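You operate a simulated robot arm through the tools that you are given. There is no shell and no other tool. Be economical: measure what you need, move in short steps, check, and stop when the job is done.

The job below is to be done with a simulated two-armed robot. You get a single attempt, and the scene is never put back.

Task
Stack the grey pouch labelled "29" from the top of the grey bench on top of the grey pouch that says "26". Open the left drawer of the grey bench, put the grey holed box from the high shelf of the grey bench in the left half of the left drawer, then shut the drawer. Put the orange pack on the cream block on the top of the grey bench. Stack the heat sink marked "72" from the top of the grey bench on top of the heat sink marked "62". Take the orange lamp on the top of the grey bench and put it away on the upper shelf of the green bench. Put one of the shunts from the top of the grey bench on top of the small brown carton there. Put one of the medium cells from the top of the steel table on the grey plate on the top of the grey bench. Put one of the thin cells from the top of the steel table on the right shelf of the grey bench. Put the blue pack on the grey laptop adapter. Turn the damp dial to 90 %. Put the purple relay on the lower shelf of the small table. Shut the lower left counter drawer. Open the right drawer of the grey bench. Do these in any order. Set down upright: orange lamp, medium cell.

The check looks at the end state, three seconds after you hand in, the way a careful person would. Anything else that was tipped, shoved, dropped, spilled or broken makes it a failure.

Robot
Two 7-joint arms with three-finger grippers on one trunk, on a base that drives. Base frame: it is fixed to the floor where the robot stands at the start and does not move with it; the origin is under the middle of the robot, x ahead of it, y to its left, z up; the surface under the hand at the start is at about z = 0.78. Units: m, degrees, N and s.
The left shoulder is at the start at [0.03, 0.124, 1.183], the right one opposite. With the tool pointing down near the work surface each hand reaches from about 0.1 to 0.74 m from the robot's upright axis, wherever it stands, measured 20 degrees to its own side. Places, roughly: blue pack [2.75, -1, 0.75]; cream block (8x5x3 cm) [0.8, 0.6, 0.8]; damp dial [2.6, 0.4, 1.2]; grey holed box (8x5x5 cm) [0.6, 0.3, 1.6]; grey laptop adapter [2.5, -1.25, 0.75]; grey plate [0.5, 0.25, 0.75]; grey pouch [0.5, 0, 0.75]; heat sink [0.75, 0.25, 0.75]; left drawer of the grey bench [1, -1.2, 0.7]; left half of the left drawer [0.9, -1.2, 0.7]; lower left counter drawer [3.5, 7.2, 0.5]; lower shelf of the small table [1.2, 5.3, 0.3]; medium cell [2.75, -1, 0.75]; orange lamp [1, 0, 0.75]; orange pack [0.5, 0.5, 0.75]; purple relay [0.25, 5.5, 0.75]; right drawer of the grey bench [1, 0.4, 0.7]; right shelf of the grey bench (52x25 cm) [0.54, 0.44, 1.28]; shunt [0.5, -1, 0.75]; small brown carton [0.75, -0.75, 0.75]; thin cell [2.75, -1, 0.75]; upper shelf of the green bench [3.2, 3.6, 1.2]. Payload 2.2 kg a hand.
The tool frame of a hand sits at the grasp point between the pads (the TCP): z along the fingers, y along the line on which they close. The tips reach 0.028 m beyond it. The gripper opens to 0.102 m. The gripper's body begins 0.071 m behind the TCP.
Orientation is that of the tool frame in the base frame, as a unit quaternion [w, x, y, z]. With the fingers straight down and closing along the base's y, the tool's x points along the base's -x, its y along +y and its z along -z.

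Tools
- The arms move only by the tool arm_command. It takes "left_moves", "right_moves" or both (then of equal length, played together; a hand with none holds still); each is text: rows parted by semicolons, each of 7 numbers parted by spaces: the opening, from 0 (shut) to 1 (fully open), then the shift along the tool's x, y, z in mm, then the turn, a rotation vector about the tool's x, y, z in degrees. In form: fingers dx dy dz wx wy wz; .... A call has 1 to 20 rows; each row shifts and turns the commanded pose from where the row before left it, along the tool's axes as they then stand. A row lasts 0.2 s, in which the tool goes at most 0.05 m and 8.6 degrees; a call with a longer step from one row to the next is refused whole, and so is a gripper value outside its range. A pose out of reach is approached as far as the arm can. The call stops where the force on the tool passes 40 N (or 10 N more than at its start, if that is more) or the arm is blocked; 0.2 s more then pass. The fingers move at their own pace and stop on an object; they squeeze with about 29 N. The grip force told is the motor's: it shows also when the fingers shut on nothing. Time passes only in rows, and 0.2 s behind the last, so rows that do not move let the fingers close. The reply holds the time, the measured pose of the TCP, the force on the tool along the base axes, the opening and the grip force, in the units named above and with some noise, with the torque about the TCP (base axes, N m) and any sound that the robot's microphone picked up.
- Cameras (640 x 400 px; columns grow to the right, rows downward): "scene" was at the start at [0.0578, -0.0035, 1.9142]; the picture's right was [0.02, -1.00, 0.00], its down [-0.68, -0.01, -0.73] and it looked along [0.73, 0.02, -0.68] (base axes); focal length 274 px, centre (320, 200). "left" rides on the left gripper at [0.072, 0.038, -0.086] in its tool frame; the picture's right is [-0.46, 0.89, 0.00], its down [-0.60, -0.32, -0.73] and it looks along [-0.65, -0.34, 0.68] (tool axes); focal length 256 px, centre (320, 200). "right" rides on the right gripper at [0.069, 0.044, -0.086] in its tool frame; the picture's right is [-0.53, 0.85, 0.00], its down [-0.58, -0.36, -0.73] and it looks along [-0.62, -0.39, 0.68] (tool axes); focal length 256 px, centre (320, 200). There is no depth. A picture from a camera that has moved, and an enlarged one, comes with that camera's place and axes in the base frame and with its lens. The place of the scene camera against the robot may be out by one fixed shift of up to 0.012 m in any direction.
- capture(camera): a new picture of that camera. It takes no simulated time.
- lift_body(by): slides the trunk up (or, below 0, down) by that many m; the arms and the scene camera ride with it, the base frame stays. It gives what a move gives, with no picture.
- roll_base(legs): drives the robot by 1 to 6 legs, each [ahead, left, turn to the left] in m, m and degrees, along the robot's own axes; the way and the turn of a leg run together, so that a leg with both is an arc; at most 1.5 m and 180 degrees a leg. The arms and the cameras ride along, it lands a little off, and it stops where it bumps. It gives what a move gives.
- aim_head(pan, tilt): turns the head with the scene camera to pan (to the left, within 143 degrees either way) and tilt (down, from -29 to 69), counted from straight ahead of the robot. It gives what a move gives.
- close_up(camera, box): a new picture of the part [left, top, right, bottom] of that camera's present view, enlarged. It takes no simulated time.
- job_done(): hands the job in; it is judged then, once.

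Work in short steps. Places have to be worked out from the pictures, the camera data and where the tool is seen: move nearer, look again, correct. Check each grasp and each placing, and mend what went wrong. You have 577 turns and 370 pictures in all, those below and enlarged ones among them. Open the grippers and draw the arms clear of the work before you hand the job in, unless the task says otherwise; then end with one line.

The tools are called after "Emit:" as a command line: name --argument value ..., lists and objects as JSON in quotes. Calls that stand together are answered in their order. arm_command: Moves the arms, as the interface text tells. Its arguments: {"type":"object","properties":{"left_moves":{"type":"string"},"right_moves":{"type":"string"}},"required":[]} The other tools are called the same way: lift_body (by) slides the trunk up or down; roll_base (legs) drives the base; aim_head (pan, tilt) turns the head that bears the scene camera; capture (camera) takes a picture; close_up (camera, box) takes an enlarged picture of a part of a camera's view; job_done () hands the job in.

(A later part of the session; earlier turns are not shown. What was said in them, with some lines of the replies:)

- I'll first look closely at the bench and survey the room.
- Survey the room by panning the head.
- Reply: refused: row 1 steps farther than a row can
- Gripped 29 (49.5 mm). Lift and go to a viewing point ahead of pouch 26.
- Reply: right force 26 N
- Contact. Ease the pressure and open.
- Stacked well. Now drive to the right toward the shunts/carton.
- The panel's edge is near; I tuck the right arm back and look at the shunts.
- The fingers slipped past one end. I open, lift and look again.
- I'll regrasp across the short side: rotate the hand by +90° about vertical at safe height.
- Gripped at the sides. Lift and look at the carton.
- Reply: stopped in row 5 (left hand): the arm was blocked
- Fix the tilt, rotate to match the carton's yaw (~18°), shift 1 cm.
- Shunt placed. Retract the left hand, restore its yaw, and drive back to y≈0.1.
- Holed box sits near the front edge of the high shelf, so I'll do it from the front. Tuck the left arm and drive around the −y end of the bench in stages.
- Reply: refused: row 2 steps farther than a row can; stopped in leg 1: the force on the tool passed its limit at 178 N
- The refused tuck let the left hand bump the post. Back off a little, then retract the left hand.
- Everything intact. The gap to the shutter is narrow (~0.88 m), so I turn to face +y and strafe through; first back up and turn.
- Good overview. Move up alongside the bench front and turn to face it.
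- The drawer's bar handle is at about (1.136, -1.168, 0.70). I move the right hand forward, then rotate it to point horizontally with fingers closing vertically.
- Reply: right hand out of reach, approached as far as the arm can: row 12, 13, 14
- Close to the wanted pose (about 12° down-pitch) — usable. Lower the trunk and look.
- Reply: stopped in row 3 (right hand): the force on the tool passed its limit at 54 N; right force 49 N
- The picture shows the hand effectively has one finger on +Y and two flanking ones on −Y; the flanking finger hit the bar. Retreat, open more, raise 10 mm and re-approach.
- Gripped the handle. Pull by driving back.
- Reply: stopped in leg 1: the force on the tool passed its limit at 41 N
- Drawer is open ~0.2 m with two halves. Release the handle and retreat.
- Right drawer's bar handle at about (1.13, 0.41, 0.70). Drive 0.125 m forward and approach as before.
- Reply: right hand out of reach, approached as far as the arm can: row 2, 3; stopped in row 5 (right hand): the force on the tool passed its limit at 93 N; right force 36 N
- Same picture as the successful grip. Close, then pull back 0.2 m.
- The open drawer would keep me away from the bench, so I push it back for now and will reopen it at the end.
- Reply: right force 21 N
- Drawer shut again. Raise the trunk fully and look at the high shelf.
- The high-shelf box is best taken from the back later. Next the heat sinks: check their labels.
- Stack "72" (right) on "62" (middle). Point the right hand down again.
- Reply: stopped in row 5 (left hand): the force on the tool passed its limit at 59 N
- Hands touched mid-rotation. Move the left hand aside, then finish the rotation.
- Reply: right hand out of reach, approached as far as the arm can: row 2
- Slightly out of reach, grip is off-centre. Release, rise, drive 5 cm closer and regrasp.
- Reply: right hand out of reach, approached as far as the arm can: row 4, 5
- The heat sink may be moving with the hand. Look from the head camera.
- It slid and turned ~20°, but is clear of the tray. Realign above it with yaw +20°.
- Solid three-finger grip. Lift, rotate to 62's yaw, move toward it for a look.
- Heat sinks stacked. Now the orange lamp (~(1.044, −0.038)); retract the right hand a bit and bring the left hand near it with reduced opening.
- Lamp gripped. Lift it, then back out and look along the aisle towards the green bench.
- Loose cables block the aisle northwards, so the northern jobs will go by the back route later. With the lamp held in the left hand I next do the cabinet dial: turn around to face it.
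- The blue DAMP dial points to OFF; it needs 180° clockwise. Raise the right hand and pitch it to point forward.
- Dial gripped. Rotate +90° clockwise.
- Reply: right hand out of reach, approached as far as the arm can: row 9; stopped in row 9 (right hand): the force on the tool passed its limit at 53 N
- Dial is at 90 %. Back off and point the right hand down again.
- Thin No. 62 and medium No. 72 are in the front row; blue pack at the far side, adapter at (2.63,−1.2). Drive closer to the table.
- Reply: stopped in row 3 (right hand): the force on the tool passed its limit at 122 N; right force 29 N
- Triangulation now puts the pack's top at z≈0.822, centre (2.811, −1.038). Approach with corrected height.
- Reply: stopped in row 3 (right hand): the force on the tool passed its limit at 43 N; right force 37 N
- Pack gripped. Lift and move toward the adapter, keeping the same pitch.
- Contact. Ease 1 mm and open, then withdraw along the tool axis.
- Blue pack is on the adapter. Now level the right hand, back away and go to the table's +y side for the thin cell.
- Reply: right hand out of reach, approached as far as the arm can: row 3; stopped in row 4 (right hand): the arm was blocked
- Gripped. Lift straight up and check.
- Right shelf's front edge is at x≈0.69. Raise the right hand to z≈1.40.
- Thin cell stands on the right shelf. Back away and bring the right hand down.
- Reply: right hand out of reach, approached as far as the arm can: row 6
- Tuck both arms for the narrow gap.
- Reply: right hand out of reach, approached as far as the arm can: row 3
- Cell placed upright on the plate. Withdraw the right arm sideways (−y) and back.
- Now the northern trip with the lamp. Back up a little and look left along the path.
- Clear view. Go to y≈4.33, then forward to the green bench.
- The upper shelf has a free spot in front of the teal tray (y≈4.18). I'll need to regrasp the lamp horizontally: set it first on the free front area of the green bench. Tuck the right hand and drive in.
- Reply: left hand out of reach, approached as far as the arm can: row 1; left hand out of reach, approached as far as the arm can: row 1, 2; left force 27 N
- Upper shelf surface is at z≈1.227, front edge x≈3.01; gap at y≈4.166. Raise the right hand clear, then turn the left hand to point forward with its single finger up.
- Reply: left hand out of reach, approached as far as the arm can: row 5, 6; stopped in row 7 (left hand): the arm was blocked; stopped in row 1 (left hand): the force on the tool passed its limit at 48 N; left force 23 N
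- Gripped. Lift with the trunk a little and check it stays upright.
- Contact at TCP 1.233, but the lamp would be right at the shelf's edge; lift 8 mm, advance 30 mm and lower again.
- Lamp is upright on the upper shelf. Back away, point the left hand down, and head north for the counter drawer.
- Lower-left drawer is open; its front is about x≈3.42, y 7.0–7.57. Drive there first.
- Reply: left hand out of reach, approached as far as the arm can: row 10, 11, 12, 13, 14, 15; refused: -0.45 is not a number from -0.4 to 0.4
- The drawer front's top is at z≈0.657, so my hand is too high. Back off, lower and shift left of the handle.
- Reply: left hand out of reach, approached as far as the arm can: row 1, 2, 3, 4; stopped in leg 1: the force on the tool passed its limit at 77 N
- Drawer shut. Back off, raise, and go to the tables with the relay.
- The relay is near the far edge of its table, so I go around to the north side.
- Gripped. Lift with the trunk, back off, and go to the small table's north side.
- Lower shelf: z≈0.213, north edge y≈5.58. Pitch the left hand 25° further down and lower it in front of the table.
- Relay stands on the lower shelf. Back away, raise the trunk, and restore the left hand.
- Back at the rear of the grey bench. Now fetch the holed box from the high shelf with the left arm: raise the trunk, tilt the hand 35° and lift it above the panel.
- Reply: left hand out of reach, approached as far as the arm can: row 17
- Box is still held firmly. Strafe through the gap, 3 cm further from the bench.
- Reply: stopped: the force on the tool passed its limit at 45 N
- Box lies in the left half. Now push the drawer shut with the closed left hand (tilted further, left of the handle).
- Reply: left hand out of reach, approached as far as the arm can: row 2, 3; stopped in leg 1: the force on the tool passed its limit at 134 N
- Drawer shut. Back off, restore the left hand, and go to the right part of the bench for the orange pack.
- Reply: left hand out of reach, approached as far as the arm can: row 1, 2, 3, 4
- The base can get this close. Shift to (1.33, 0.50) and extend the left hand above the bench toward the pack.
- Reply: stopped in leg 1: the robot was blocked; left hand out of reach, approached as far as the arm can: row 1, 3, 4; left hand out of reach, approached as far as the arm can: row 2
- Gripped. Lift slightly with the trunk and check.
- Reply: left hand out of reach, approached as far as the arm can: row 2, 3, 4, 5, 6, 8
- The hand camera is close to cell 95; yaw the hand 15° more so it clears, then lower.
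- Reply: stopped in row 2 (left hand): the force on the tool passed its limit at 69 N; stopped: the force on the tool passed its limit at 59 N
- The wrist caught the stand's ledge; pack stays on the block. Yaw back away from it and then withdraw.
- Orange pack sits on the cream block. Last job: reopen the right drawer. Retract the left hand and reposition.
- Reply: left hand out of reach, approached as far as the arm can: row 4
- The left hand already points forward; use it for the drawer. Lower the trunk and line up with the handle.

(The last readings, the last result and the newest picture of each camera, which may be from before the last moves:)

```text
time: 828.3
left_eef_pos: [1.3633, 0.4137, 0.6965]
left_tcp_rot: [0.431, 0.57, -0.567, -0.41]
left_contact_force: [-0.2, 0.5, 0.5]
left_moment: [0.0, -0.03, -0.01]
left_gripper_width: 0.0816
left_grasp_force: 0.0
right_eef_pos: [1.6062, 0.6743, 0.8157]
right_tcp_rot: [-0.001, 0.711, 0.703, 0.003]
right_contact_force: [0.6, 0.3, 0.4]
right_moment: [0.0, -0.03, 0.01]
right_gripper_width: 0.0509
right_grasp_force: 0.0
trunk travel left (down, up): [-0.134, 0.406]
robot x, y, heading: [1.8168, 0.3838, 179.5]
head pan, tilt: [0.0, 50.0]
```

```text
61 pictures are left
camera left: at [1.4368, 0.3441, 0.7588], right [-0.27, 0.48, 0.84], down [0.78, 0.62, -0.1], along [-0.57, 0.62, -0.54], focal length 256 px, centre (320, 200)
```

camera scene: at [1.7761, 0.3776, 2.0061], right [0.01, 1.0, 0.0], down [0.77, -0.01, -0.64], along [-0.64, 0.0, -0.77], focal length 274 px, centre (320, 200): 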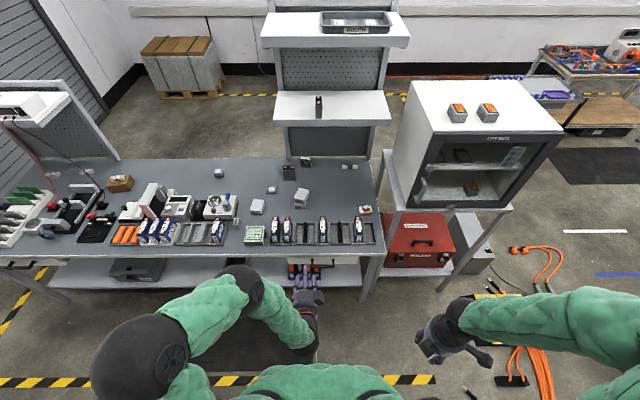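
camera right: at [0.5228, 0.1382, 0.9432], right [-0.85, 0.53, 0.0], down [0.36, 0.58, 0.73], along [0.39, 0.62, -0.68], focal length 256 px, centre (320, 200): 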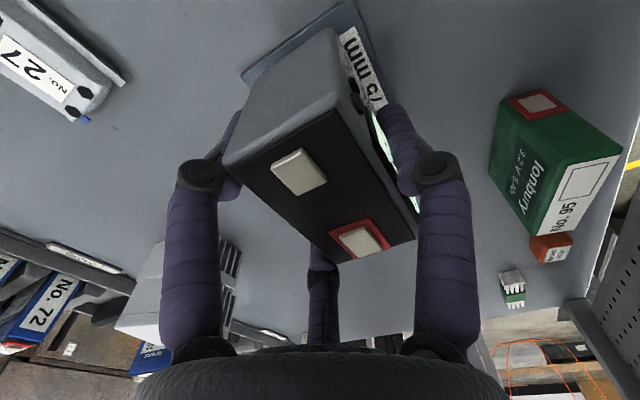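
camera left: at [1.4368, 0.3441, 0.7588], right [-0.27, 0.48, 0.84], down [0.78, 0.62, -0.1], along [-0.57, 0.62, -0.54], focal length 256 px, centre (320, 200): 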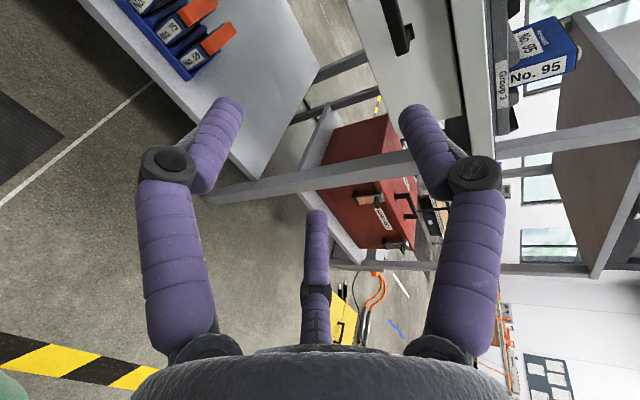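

Emit:
roll_base --legs '[[0.15, 0, 0.5]]'

Emit:
capture --camera "left"

```text
time: 829.7
left_eef_pos: [1.2108, 0.4095, 0.6949]
left_tcp_rot: [0.432, 0.573, -0.565, -0.407]
left_contact_force: [-1.0, 0.6, 0.1]
left_moment: [0.02, 0.0, 0.02]
left_gripper_width: 0.0815
left_grasp_force: 0.2
right_eef_pos: [1.4513, 0.6733, 0.8153]
right_tcp_rot: [-0.001, 0.708, 0.706, 0.003]
right_contact_force: [0.3, 0.1, -0.5]
right_moment: [0.0, -0.05, 0.0]
right_gripper_width: 0.0509
right_grasp_force: 0.1
trunk travel left (down, up): [-0.134, 0.406]
robot x, y, heading: [1.6695, 0.385, -180.0]
head pan, tilt: [0.0, 50.0]
```

```text
60 pictures are left
camera left: at [1.285, 0.3412, 0.7584], right [-0.27, 0.47, 0.84], down [0.77, 0.63, -0.1], along [-0.57, 0.62, -0.54], focal length 256 px, centre (320, 200)
```

left: 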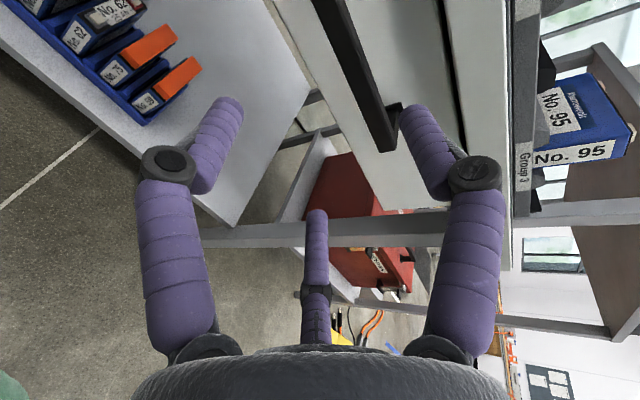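

Emit:
arm_command --left_moves "0.8 0 7 24.7 0 0 0;0.8 0 7 24.7 0 0 0;0.8 0 7 24.7 0 0 0;0.8 0 0 0 0 0 0"

Emit:
capture --camera "left"

```text
time: 830.7
left_eef_pos: [1.1364, 0.4083, 0.6934]
left_tcp_rot: [0.432, 0.573, -0.565, -0.408]
left_contact_force: [0.7, -0.1, -0.2]
left_moment: [0.01, -0.02, -0.02]
left_gripper_width: 0.0814
left_grasp_force: 0.1
right_eef_pos: [1.4518, 0.6732, 0.8155]
right_tcp_rot: [-0.002, 0.708, 0.706, 0.002]
right_contact_force: [-0.4, 1.1, -0.9]
right_moment: [-0.01, -0.01, 0.02]
right_gripper_width: 0.051
right_grasp_force: 0.1
trunk travel left (down, up): [-0.134, 0.406]
robot x, y, heading: [1.6676, 0.3838, -179.9]
head pan, tilt: [0.0, 50.0]
```

```text
59 pictures are left
camera left: at [1.2088, 0.3391, 0.7567], right [-0.27, 0.47, 0.84], down [0.77, 0.63, -0.1], along [-0.57, 0.62, -0.54], focal length 256 px, centre (320, 200)
```

left: 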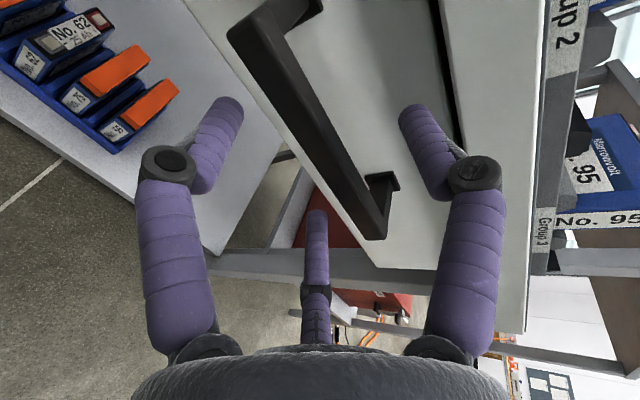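

Bar lies between the fingers. Close and pull.

Emit:
arm_command --left_moves "0.4 0 0 0 0 0 0;0.1 0 0 0 0 0 0;0 0 0 0 0 0 0;0 0 0 0 0 0 0"

Emit:
roll_base --legs '[[-0.15, 0, 0]]'

Emit:
roll_base --legs '[[-0.07, 0, 0]]'

Emit:
capture --camera "scene"

```text
time: 831.7
left_eef_pos: [1.1337, 0.4073, 0.6966]
left_tcp_rot: [0.435, 0.573, -0.561, -0.41]
left_contact_force: [-3.9, -1.1, 22.3]
left_moment: [0.42, 0.45, 0.18]
left_gripper_width: 0.0246
left_grasp_force: 45.0
right_eef_pos: [1.4529, 0.6737, 0.8177]
right_tcp_rot: [-0.003, 0.708, 0.706, 0.001]
right_contact_force: [-0.7, 0.6, 0.1]
right_moment: [-0.03, 0.02, -0.02]
right_gripper_width: 0.0508
right_grasp_force: 0.1
trunk travel left (down, up): [-0.134, 0.406]
robot x, y, heading: [1.6707, 0.381, -180.2]
head pan, tilt: [0.0, 50.0]
```

```text
time: 833.1
left_eef_pos: [1.2856, 0.407, 0.6965]
left_tcp_rot: [0.436, 0.572, -0.561, -0.41]
left_contact_force: [0.0, -0.9, 34.7]
left_moment: [0.68, 0.54, 0.06]
left_gripper_width: 0.0248
left_grasp_force: 45.0
right_eef_pos: [1.6041, 0.6741, 0.8175]
right_tcp_rot: [-0.002, 0.708, 0.706, 0.001]
right_contact_force: [-0.7, 0.6, 0.7]
right_moment: [-0.03, 0.01, 0.01]
right_gripper_width: 0.0509
right_grasp_force: 0.2
trunk travel left (down, up): [-0.134, 0.406]
robot x, y, heading: [1.8201, 0.3827, -179.9]
head pan, tilt: [0.0, 50.0]
```

```text
time: 834.1
left_eef_pos: [1.3529, 0.4075, 0.6967]
left_tcp_rot: [0.436, 0.572, -0.561, -0.41]
left_contact_force: [0.0, -1.9, 12.1]
left_moment: [0.57, 0.46, 0.48]
left_gripper_width: 0.0243
left_grasp_force: 45.0
right_eef_pos: [1.6715, 0.6739, 0.817]
right_tcp_rot: [-0.003, 0.709, 0.705, 0.002]
right_contact_force: [0.6, -0.1, -0.5]
right_moment: [-0.01, 0.01, 0.01]
right_gripper_width: 0.0509
right_grasp_force: 0.0
trunk travel left (down, up): [-0.134, 0.406]
robot x, y, heading: [1.8852, 0.3815, -180.0]
head pan, tilt: [0.0, 50.0]
```

```text
58 pictures are left
camera scene: at [1.8451, 0.3778, 1.6141], right [0.0, 1.0, 0.0], down [0.77, 0.0, -0.64], along [-0.64, 0.0, -0.77], focal length 274 px, centre (320, 200)
```

scene: 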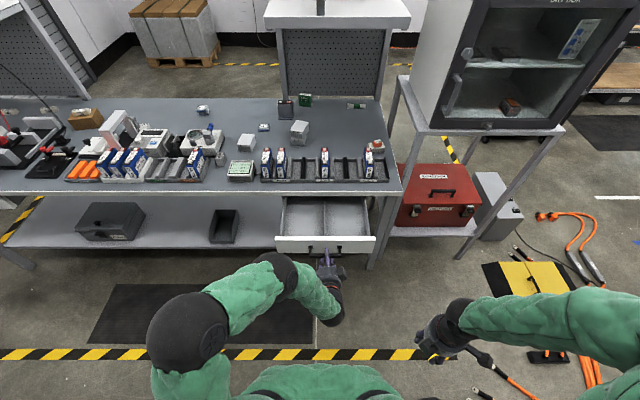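

Right drawer is open. Release and back away.

Emit:
arm_command --left_moves "0.5 0 0 0 0 0 0;0.8 0 0 0 0 0 0;0.8 0 0 0 0 0 0"

Emit:
roll_base --legs '[[-0.12, 0, 0]]'

Emit:
lift_body --by 0.3

Emit:
aim_head --pan 10 --tilt 42

Emit:
capture --camera "scene"

```text
time: 834.9
left_eef_pos: [1.3518, 0.4069, 0.6963]
left_tcp_rot: [0.435, 0.572, -0.562, -0.41]
left_contact_force: [0.2, 1.1, 0.2]
left_moment: [0.01, 0.02, 0.01]
left_gripper_width: 0.0818
left_grasp_force: 0.1
right_eef_pos: [1.6701, 0.6739, 0.8162]
right_tcp_rot: [-0.002, 0.709, 0.705, 0.003]
right_contact_force: [-0.4, -0.3, 0.1]
right_moment: [0.03, -0.04, -0.03]
right_gripper_width: 0.0511
right_grasp_force: 0.1
trunk travel left (down, up): [-0.134, 0.406]
robot x, y, heading: [1.885, 0.3834, -179.8]
head pan, tilt: [0.0, 50.0]
```

```text
time: 836.1
left_eef_pos: [1.4722, 0.4085, 0.6965]
left_tcp_rot: [0.435, 0.572, -0.56, -0.412]
left_contact_force: [-0.2, -0.4, 0.1]
left_moment: [0.05, -0.02, 0.01]
left_gripper_width: 0.0816
left_grasp_force: 0.0
right_eef_pos: [1.7909, 0.6739, 0.8167]
right_tcp_rot: [-0.002, 0.709, 0.705, 0.002]
right_contact_force: [0.3, -1.3, -0.5]
right_moment: [0.0, 0.04, -0.03]
right_gripper_width: 0.0513
right_grasp_force: 0.1
trunk travel left (down, up): [-0.134, 0.406]
robot x, y, heading: [2.0047, 0.3802, -180.3]
head pan, tilt: [0.0, 50.0]
```

```text
time: 839.1
left_eef_pos: [1.4711, 0.4084, 0.9955]
left_tcp_rot: [0.436, 0.572, -0.561, -0.41]
left_contact_force: [-0.3, 0.1, 0.0]
left_moment: [0.02, 0.0, -0.01]
left_gripper_width: 0.0818
left_grasp_force: 0.0
right_eef_pos: [1.79, 0.6743, 1.1165]
right_tcp_rot: [-0.001, 0.709, 0.705, 0.003]
right_contact_force: [0.2, 0.7, 0.9]
right_moment: [0.0, -0.01, 0.02]
right_gripper_width: 0.0511
right_grasp_force: 0.1
trunk travel left (down, up): [-0.434, 0.106]
robot x, y, heading: [2.0042, 0.3808, -179.9]
head pan, tilt: [0.0, 50.0]
```

```text
time: 839.9
left_eef_pos: [1.4721, 0.4072, 0.9957]
left_tcp_rot: [0.435, 0.572, -0.561, -0.41]
left_contact_force: [0.4, 0.4, 0.7]
left_moment: [0.04, -0.02, -0.01]
left_gripper_width: 0.0814
left_grasp_force: 0.1
right_eef_pos: [1.7915, 0.6748, 1.1161]
right_tcp_rot: [-0.001, 0.709, 0.705, 0.002]
right_contact_force: [-0.1, 0.0, -0.2]
right_moment: [0.02, -0.02, -0.01]
right_gripper_width: 0.0508
right_grasp_force: 0.0
trunk travel left (down, up): [-0.434, 0.106]
robot x, y, heading: [2.0038, 0.3857, -180.4]
head pan, tilt: [10.0, 42.0]
```

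```text
57 pictures are left
camera scene: at [1.9575, 0.3637, 1.9253], right [-0.17, 0.98, 0.0], down [0.66, 0.12, -0.74], along [-0.73, -0.13, -0.67], focal length 274 px, centre (320, 200)
```

scene: 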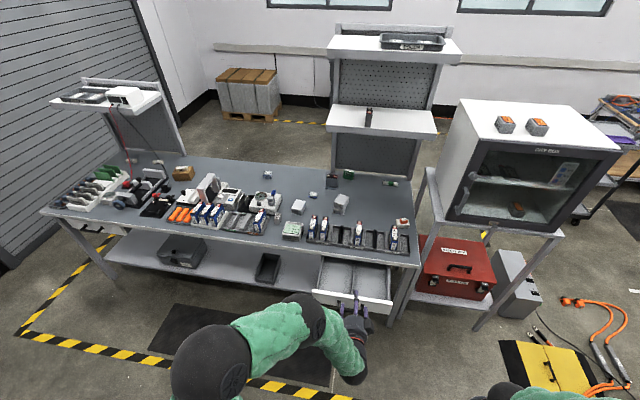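

Final check of the bench items with close-ups.

Emit:
close_up --camera "scene" --box '[40, 140, 280, 290]'

Emit:
close_up --camera "scene" --box '[240, 90, 440, 215]'

Emit:
close_up --camera "scene" --box '[270, 180, 430, 280]'

```text
2.67 times, centred on (160, 215) of scene
camera zoom: at [1.9575, 0.3637, 1.9253], right [-0.17, 0.98, 0.0], down [0.66, 0.12, -0.74], along [-0.73, -0.13, -0.67], focal length 730 px, centre (747, 160)
```

zoom: 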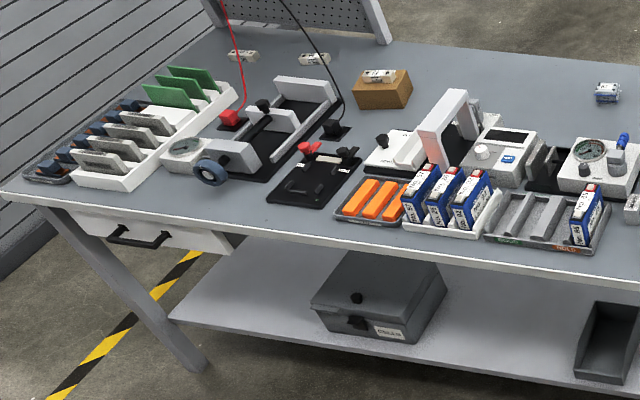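

```text
3.20 times, centred on (340, 152) of scene
camera zoom: at [1.9575, 0.3637, 1.9253], right [-0.17, 0.98, 0.0], down [0.66, 0.12, -0.74], along [-0.73, -0.13, -0.67], focal length 876 px, centre (256, 352)
```

zoom: 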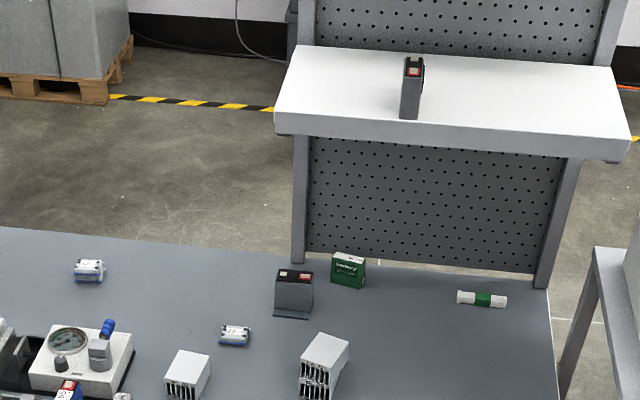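

```text
4.00 times, centred on (350, 230) of scene
camera zoom: at [1.9575, 0.3637, 1.9253], right [-0.17, 0.98, 0.0], down [0.66, 0.12, -0.74], along [-0.73, -0.13, -0.67], focal length 1095 px, centre (200, 80)
```

zoom: 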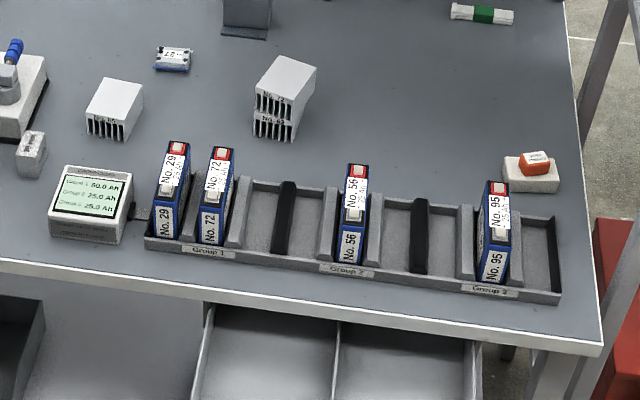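

Emit:
arm_command --left_moves "1 0 0 0 0 0 0;1 0 0 0 0 0 0;1 0 0 0 0 0 0" --right_moves "1 0 0 0 0 0 0;1 0 0 0 0 0 0;1 0 0 0 0 0 0"

```text
time: 840.6
left_eef_pos: [1.4715, 0.4085, 0.9958]
left_tcp_rot: [0.435, 0.572, -0.561, -0.411]
left_contact_force: [0.6, -0.3, -0.3]
left_moment: [-0.02, 0.02, -0.01]
left_gripper_width: 0.1018
left_grasp_force: 0.0
right_eef_pos: [1.79, 0.6735, 1.1173]
right_tcp_rot: [-0.002, 0.709, 0.705, 0.002]
right_contact_force: [-0.3, 0.5, -0.5]
right_moment: [-0.01, 0.01, 0.01]
right_gripper_width: 0.1024
right_grasp_force: 0.2
trunk travel left (down, up): [-0.434, 0.106]
robot x, y, heading: [2.0016, 0.3828, -179.9]
head pan, tilt: [10.0, 42.0]
```

All items verified; grippers are open and arms clear. Handing in.

Emit:
job_done

```text
The job is handed in.
```

I finished all thirteen jobs and handed the work in, with both grippers open and the arms clear of the bench. My last pictures of the grey bench showed everything there in place, but the check's verdict wasn't returned to me.
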